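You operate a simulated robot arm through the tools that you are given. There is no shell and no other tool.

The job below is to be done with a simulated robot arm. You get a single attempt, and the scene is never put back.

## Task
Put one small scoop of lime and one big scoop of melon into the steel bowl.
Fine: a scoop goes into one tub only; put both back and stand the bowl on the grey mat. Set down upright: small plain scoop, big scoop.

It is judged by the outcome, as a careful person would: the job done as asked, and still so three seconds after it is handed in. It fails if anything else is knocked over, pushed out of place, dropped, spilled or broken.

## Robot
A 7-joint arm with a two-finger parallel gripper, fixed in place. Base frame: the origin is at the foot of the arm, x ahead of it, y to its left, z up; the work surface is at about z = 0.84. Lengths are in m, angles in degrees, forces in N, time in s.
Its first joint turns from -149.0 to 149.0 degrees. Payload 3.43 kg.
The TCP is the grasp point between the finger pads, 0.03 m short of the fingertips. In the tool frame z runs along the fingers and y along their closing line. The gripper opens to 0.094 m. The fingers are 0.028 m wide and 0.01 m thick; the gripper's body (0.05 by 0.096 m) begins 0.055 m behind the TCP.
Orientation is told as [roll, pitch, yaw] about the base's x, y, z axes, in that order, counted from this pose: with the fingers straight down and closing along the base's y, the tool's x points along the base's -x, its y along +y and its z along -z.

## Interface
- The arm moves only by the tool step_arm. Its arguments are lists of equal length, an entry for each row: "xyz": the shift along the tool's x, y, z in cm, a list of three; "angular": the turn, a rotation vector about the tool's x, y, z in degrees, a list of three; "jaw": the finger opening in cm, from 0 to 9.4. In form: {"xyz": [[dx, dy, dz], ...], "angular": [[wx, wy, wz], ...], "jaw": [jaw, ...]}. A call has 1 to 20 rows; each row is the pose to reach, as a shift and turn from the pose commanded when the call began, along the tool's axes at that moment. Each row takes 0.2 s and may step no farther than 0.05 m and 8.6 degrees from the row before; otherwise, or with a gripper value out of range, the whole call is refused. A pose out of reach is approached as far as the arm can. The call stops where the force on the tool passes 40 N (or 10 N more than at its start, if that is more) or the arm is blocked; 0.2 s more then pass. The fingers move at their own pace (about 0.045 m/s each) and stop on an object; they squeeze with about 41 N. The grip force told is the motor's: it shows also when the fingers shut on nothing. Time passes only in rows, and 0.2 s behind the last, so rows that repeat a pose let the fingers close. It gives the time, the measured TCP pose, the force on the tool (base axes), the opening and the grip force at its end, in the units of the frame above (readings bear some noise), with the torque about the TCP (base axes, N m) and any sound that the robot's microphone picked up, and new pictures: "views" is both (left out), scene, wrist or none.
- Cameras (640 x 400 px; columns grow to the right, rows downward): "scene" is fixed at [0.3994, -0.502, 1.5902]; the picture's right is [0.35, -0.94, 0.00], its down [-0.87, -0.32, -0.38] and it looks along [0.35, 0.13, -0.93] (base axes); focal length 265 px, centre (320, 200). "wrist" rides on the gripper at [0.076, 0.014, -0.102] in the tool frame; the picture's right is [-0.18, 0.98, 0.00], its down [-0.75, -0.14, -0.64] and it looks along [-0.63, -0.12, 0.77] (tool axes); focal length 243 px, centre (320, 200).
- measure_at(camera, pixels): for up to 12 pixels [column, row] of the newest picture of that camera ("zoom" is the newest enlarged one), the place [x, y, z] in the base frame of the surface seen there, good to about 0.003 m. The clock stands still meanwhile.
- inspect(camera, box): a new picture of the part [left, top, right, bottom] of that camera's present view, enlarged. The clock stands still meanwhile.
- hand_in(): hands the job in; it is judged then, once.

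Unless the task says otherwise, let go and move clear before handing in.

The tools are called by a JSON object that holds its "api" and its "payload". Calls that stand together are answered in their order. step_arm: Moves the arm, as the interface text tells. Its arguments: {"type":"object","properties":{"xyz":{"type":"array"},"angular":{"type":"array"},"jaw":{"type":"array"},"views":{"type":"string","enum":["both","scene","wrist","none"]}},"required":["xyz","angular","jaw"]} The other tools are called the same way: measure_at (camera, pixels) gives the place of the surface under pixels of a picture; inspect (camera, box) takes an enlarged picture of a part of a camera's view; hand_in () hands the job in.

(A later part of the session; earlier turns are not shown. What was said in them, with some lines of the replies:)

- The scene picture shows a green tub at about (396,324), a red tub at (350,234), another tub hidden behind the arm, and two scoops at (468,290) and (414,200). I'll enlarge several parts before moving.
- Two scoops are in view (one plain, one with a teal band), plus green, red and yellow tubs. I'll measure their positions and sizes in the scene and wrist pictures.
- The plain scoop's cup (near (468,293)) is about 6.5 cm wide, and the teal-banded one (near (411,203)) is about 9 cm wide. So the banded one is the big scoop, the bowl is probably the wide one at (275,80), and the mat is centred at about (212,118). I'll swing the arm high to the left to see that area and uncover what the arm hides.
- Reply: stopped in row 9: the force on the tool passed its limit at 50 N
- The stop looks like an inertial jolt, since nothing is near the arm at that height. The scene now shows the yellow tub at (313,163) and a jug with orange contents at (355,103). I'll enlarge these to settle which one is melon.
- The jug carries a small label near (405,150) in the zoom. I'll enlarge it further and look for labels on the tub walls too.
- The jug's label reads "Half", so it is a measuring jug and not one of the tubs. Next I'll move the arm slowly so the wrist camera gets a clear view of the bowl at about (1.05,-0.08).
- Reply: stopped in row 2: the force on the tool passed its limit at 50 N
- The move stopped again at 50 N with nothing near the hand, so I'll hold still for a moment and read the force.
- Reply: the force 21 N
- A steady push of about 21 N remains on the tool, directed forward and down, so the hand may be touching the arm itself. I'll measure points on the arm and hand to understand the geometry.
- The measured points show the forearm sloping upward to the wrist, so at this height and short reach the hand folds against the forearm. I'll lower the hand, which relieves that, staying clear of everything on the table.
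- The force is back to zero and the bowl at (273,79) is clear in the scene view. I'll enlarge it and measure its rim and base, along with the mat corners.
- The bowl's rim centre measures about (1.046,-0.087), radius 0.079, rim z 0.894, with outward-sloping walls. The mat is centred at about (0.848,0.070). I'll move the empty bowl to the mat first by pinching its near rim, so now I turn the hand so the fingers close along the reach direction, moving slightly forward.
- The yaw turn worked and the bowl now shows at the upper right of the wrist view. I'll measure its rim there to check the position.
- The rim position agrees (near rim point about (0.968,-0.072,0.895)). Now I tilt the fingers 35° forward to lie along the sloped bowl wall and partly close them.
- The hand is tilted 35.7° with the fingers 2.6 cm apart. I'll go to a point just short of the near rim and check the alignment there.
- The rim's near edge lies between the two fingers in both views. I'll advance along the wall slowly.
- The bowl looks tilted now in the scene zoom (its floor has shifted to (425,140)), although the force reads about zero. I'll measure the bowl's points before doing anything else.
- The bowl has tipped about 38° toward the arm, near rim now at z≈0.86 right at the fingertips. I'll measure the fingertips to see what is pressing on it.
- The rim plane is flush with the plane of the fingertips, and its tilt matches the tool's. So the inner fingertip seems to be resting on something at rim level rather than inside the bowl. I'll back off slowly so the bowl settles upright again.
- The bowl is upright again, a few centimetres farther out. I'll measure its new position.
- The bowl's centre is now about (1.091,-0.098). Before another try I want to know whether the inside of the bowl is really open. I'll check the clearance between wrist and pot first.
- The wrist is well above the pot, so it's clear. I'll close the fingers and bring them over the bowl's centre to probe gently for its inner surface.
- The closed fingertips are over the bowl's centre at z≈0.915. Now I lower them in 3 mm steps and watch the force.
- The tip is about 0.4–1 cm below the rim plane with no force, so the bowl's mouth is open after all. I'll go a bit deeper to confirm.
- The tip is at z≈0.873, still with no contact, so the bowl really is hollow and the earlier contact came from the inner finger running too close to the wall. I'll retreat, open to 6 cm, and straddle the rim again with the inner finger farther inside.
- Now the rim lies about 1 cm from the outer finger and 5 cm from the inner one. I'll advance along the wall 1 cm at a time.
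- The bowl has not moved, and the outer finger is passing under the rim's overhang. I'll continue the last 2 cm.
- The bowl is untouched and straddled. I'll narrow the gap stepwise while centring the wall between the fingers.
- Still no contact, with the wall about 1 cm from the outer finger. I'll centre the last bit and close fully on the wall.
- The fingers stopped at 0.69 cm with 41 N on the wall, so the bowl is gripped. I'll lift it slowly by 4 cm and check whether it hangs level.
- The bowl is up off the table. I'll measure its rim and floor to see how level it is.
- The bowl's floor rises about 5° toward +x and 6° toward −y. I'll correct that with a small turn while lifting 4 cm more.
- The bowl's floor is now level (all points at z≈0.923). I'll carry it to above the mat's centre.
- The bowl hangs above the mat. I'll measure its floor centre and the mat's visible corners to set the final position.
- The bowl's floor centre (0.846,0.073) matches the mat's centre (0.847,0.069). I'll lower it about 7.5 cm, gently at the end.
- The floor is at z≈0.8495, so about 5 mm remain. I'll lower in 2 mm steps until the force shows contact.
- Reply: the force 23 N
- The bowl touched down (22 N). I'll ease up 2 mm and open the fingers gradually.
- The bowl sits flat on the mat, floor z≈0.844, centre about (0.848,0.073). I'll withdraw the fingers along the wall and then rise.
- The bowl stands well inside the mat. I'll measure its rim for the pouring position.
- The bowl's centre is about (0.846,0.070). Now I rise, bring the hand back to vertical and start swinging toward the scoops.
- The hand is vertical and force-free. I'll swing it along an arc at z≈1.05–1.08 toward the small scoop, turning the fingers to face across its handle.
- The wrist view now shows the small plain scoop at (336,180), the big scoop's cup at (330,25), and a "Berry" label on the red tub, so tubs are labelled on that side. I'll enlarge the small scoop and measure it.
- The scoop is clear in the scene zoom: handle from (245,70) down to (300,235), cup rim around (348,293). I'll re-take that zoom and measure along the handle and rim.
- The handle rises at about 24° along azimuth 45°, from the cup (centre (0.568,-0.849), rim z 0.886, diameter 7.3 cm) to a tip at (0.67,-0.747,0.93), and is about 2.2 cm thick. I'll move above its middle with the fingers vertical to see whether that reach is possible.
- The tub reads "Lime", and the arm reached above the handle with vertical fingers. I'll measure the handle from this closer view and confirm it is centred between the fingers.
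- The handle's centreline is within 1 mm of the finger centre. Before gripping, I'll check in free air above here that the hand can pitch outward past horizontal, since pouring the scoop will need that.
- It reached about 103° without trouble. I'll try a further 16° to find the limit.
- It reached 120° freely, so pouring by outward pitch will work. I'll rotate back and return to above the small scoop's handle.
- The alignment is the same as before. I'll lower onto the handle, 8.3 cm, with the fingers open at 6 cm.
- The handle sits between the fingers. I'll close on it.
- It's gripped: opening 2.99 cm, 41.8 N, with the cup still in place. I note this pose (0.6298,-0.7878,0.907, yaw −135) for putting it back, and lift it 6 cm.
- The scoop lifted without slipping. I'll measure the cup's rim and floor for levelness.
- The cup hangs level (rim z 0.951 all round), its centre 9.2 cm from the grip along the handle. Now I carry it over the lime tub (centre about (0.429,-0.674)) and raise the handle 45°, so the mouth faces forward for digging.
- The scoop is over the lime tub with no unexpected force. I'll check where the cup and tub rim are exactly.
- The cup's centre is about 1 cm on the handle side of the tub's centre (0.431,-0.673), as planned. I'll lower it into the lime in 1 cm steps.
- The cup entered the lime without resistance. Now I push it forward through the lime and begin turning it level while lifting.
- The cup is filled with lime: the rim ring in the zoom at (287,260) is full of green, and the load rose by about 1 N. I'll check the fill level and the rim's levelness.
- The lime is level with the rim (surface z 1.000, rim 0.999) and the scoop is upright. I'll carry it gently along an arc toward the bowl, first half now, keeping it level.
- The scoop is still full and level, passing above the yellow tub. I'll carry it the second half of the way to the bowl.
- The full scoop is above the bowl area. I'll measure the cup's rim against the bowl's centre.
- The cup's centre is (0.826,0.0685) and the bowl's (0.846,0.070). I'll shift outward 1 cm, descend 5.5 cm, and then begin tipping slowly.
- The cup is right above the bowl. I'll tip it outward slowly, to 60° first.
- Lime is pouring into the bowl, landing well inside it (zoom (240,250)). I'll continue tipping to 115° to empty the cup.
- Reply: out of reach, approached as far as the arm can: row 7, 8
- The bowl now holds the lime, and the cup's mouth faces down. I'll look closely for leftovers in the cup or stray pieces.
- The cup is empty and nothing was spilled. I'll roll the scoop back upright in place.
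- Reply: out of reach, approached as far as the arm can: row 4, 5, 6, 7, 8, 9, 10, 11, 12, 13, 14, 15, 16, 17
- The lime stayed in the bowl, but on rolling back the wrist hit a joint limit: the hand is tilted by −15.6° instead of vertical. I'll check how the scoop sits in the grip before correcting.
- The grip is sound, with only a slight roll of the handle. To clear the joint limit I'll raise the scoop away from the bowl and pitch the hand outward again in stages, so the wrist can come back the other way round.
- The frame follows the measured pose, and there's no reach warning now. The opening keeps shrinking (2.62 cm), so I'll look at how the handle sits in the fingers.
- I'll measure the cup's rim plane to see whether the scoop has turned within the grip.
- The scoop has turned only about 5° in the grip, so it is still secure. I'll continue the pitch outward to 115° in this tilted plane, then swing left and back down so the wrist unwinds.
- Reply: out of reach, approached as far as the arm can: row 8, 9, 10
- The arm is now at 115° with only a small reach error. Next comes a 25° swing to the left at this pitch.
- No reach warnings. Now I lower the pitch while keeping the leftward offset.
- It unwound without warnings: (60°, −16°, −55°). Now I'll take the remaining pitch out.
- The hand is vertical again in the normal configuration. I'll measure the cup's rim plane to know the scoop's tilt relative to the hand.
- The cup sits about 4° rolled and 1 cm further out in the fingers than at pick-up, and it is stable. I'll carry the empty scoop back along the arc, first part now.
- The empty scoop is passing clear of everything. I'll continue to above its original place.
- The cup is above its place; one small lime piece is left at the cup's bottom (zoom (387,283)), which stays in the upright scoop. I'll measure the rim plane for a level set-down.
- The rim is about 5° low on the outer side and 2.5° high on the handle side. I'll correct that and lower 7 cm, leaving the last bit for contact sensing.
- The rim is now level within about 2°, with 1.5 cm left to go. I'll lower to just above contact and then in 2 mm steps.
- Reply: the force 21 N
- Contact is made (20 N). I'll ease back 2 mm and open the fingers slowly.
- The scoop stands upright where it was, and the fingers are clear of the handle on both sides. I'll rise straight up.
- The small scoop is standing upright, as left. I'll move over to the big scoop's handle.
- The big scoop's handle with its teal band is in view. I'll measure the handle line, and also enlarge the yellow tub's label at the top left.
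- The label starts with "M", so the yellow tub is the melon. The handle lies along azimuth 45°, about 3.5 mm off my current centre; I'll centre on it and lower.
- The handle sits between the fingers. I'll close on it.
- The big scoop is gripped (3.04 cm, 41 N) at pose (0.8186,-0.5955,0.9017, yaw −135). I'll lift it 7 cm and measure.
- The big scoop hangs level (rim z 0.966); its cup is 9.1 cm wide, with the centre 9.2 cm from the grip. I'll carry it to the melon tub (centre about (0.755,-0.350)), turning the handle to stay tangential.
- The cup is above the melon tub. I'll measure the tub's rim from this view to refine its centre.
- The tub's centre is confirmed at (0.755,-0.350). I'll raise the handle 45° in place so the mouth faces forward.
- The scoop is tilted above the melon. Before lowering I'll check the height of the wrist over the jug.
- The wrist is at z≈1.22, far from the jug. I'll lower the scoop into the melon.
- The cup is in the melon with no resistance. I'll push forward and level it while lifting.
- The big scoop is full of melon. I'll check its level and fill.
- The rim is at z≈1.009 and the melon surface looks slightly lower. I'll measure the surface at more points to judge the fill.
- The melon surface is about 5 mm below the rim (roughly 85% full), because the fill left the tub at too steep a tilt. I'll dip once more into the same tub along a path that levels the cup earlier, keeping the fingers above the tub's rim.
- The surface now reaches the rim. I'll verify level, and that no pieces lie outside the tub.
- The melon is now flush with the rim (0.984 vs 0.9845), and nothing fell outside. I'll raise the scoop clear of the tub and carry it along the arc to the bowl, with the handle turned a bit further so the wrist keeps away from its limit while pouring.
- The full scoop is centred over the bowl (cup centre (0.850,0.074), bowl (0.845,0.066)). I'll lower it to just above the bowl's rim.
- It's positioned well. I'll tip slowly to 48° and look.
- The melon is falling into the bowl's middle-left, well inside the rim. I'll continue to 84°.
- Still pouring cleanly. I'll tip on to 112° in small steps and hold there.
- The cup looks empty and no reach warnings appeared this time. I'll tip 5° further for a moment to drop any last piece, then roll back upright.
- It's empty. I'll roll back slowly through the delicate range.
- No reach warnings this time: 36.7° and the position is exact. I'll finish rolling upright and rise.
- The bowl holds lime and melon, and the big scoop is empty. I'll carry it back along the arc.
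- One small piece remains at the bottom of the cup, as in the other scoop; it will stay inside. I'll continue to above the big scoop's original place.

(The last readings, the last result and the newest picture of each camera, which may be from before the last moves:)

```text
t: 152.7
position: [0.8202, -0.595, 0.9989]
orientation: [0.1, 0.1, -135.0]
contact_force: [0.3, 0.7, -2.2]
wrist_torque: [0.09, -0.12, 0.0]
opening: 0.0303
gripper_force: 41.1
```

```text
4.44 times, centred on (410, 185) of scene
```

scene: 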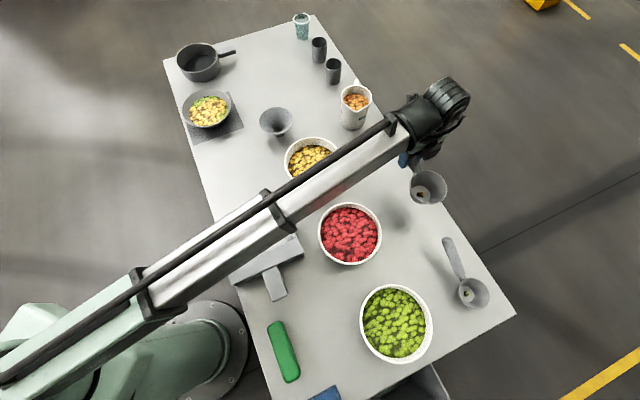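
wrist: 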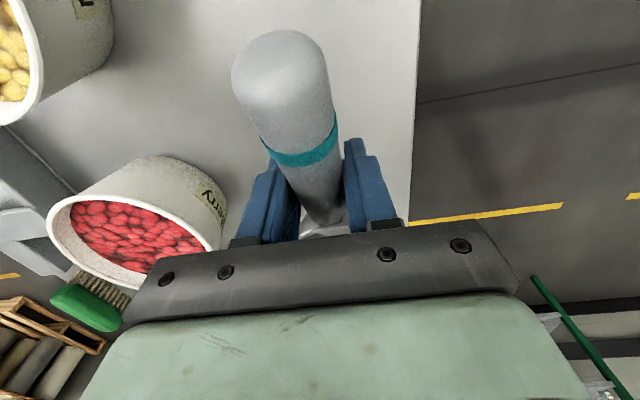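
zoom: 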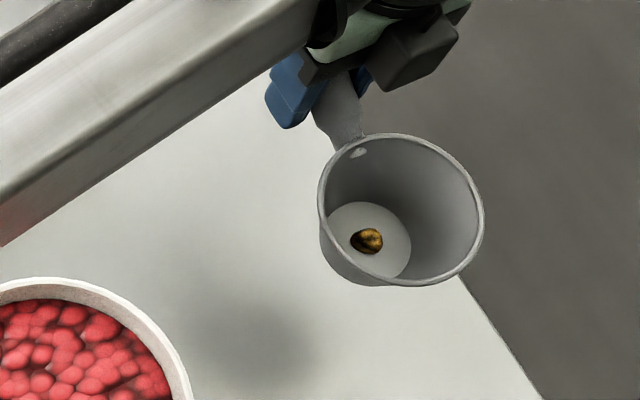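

{"api": "measure_at", "payload": {"camera": "zoom", "pixels": [[319, 200], [482, 215], [400, 284], [395, 136], [345, 265], [460, 265], [345, 150], [375, 240], [345, 225], [405, 255], [350, 210]]}}

```text
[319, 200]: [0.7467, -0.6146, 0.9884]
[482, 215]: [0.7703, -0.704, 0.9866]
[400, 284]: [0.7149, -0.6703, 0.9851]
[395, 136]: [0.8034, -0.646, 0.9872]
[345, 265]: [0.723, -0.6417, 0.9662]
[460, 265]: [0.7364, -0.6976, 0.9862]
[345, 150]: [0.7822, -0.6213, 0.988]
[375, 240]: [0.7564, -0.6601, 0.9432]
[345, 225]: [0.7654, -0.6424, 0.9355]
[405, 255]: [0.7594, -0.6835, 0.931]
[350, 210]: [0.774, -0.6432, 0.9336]
```

The cup hangs level; its centre (0.759,-0.659) is 5 mm from the original spot. I'll correct that and lower 8.5 cm.

{"api": "step_arm", "payload": {"xyz": [[-0.15, -0.15, 1.2], [-0.35, -0.35, 2.8], [-0.35, -0.35, 4.4], [-0.35, -0.35, 6], [-0.35, -0.35, 7.4], [-0.35, -0.35, 8.5]], "angular": [[0, 0, 0], [0, 0, 0], [0, 0, 0], [0, 0, 0], [0, 0, 0], [0, 0, 0]], "jaw": [0.5, 0.5, 0.5, 0.5, 0.5, 0.5]}}

{"api": "inspect", "payload": {"camera": "scene", "box": [370, 140, 450, 230]}}

{"api": "measure_at", "payload": {"camera": "zoom", "pixels": [[275, 260], [420, 265], [345, 340], [350, 207], [305, 320], [400, 320], [320, 290], [300, 280], [340, 310]]}}

```text
t: 154.1
position: [0.8133, -0.5961, 0.9147]
orientation: [0.2, 0.2, -135.0]
contact_force: [0.3, 0.7, -1.9]
wrist_torque: [0.12, -0.05, -0.03]
opening: 0.0302
gripper_force: 41.2
```

scene: 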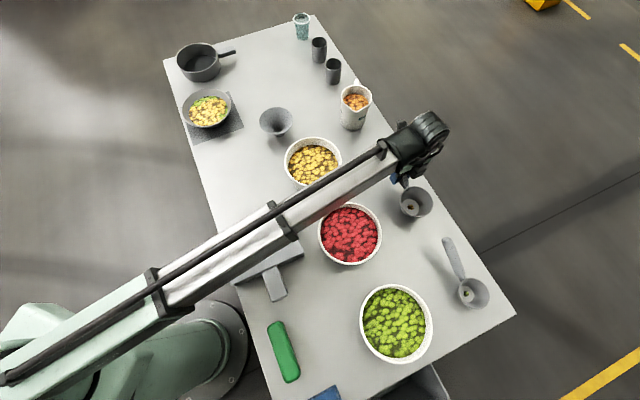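
wrist: 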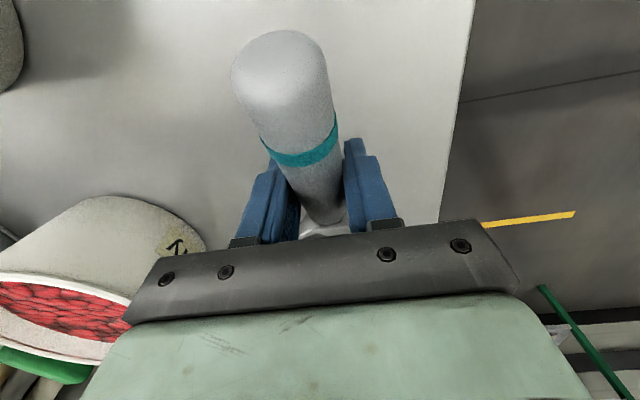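

```text
4.44 times, centred on (410, 185) of scene
```

zoom: 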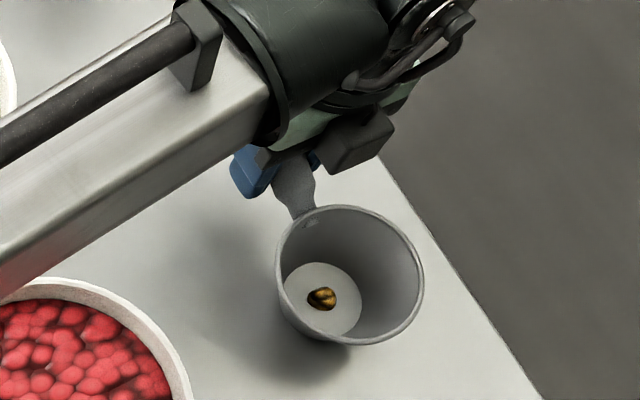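

```text
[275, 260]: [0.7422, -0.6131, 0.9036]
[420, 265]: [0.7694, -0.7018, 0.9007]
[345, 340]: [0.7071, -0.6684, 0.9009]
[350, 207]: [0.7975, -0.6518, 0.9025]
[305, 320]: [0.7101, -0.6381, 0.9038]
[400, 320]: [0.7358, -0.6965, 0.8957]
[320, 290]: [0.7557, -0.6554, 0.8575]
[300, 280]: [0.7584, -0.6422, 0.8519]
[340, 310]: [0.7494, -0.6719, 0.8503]
```

About 7 mm remain. I'll lower in 2 mm steps to contact.

{"api": "step_arm", "payload": {"xyz": [[0, 0, 0.3], [0, 0, 0.5], [0, 0, 0.65]], "angular": [[0, 0, 0], [0, 0, 0], [0, 0, 0]], "jaw": [0.5, 0.5, 0.5], "views": "none"}}

{"api": "step_arm", "payload": {"xyz": [[0, 0, 0.1], [0, 0, 0.2]], "angular": [[0, 0, 0], [0, 0, 0]], "jaw": [0.5, 0.5], "views": "none"}}

```text
t: 154.9
position: [0.8149, -0.5967, 0.9081]
orientation: [0.1, 0.2, -135.0]
contact_force: [-0.7, -1.7, 1.1]
wrist_torque: [-0.12, 0.12, 0.01]
opening: 0.0304
gripper_force: 41.1
```

```text
t: 155.5
position: [0.8157, -0.5969, 0.9072]
orientation: [0.1, 0.2, -135.0]
contact_force: [-0.4, 1.7, 11.0]
wrist_torque: [-0.81, 0.79, -0.05]
opening: 0.0301
gripper_force: 41.0
```

It has touched down (11 N). I'll ease off 1 mm and open slowly.

{"api": "step_arm", "payload": {"xyz": [[0, 0, -0.1], [0, 0, -0.1], [0, 0, -0.1], [0, 0, -0.1], [0, 0, -0.1], [0, 0, -0.1], [0, 0, -0.1]], "angular": [[0, 0, 0], [0, 0, 0], [0, 0, 0], [0, 0, 0], [0, 0, 0], [0, 0, 0], [0, 0, 0]], "jaw": [0.5, 3.1, 3.4, 4, 4.8, 5.5, 6]}}

{"api": "inspect", "payload": {"camera": "wrist", "box": [200, 0, 440, 250]}}

{"api": "inspect", "payload": {"camera": "scene", "box": [370, 140, 450, 230]}}

```text
t: 157.1
position: [0.8143, -0.596, 0.9072]
orientation: [0.1, 0.2, -135.0]
contact_force: [0.0, 0.5, 0.0]
wrist_torque: [0.02, 0.01, -0.02]
opening: 0.0598
gripper_force: 0.0
```

scene: 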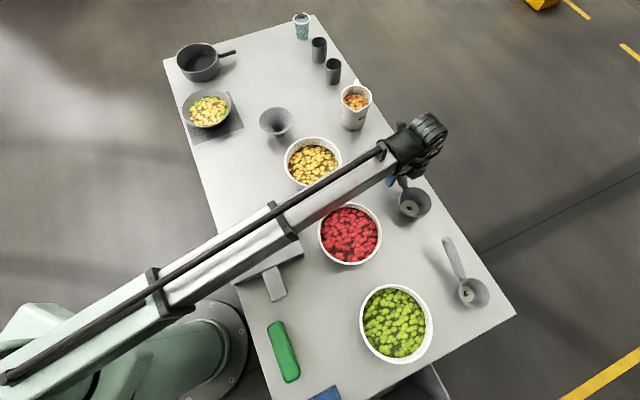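
wrist: 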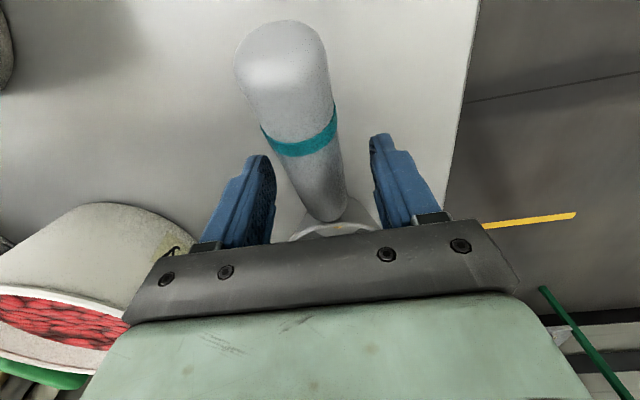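

```text
1.60 times, centred on (320, 125) of wrist
```

zoom: 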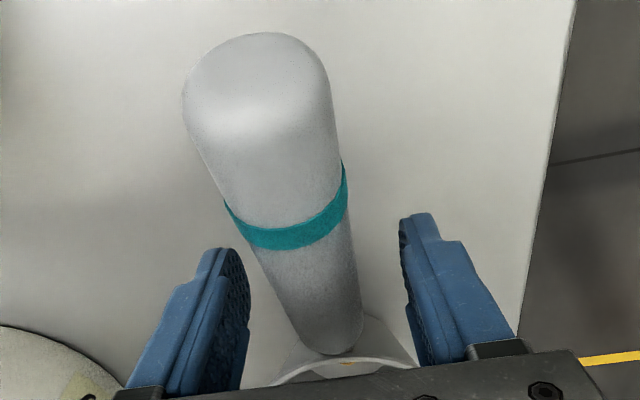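

```text
4.44 times, centred on (410, 185) of scene
```

zoom: 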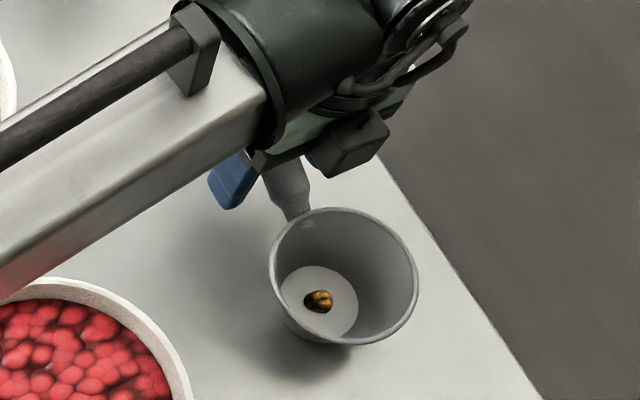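

The big scoop stands upright in its place with the fingers clear of its handle. I'll rise straight up and move away.

{"api": "step_arm", "payload": {"xyz": [[0, 0, -1], [0, 0, -2.5], [0, 0, -4.5], [0, 0, -7], [0, 0, -10], [0, 0, -13], [0, 0, -16], [0, 0, -18]], "angular": [[0, 0, 0], [0, 0, 0], [0, 0, 0], [0, 0, 0], [0, 0, 0], [0, 0, 0], [0, 0, 0], [0, 0, 0]], "jaw": [6, 6, 6, 6, 6, 6, 6, 6]}}

{"api": "inspect", "payload": {"camera": "wrist", "box": [200, 0, 480, 250]}}

{"api": "inspect", "payload": {"camera": "scene", "box": [160, 60, 280, 150]}}

{"api": "inspect", "payload": {"camera": "scene", "box": [370, 140, 510, 330]}}

```text
t: 158.9
position: [0.8167, -0.5963, 1.0889]
orientation: [0.1, 0.2, -135.0]
contact_force: [0.3, 0.0, -0.4]
wrist_torque: [0.01, 0.03, 0.0]
opening: 0.0601
gripper_force: 0.1
```

scene: 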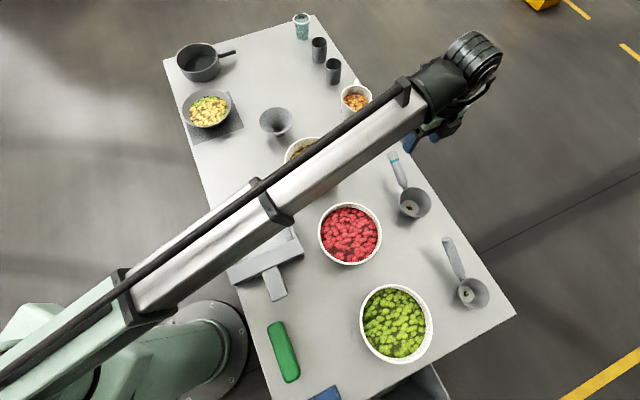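
wrist: 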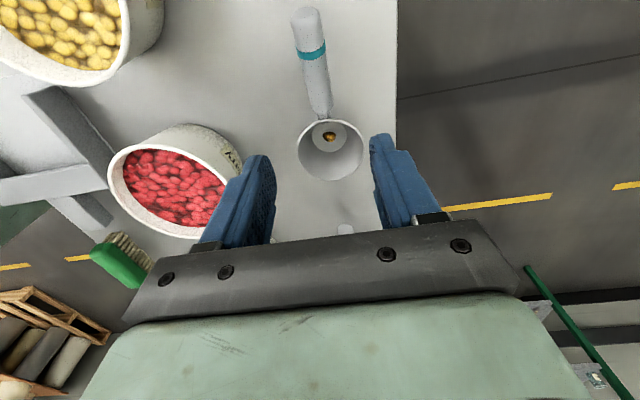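

```text
1.60 times, centred on (340, 125) of wrist
```

zoom: 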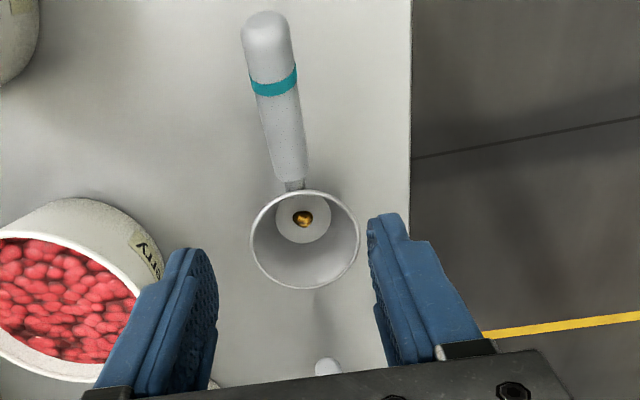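

```text
4.44 times, centred on (220, 105) of scene
```

zoom: 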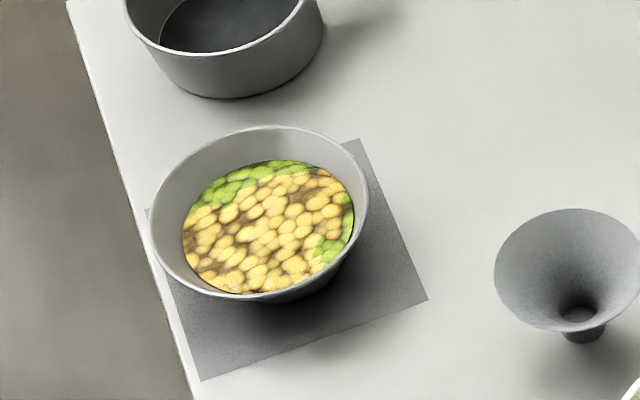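

```text
2.11 times, centred on (440, 235) of scene
```

zoom: 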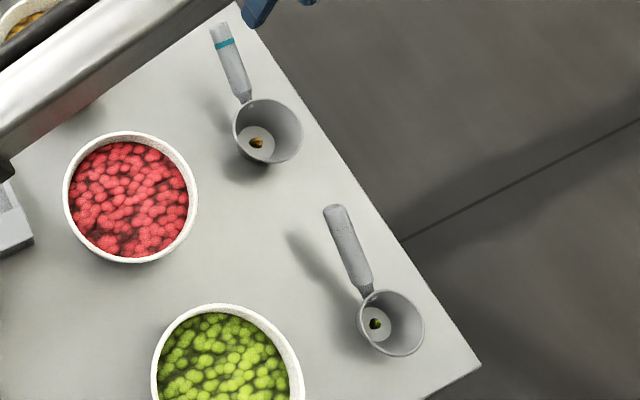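

Both scoops stand upright in their places, the bowl with lime and melon sits on the grey mat, and nothing is spilled in the enlarged views. The hand is open and clear (z 1.089), so I hand the job in.

{"api": "hand_in", "payload": {}}

```text
The job is handed in.
```

The job is done and handed in. The steel bowl stands on the grey mat with one level small scoop of lime and one level big scoop of melon in it. Both scoops are back in their places, upright.

- **Melon dipped twice:** the first dip came out only about 85% full, so I dipped the big scoop into the melon tub again before pouring. Each scoop went into one tub only.
- **Melon tub label:** I could only read its first letter, "M". The other two tubs read "Lime" and "Berry", so I took it as the melon.
- **Leftovers:** one small piece stayed at the bottom of each scoop. I saw nothing spilled.
- **Bowl tipped once:** on my first try at its rim, still empty, it tilted and slid a few centimetres. I picked it up cleanly on the second try and set it on the mat before adding anything.
- **Small scoop slipped slightly:** it shifted about 1 cm in the fingers after pouring. I corrected the tilt before setting it down.
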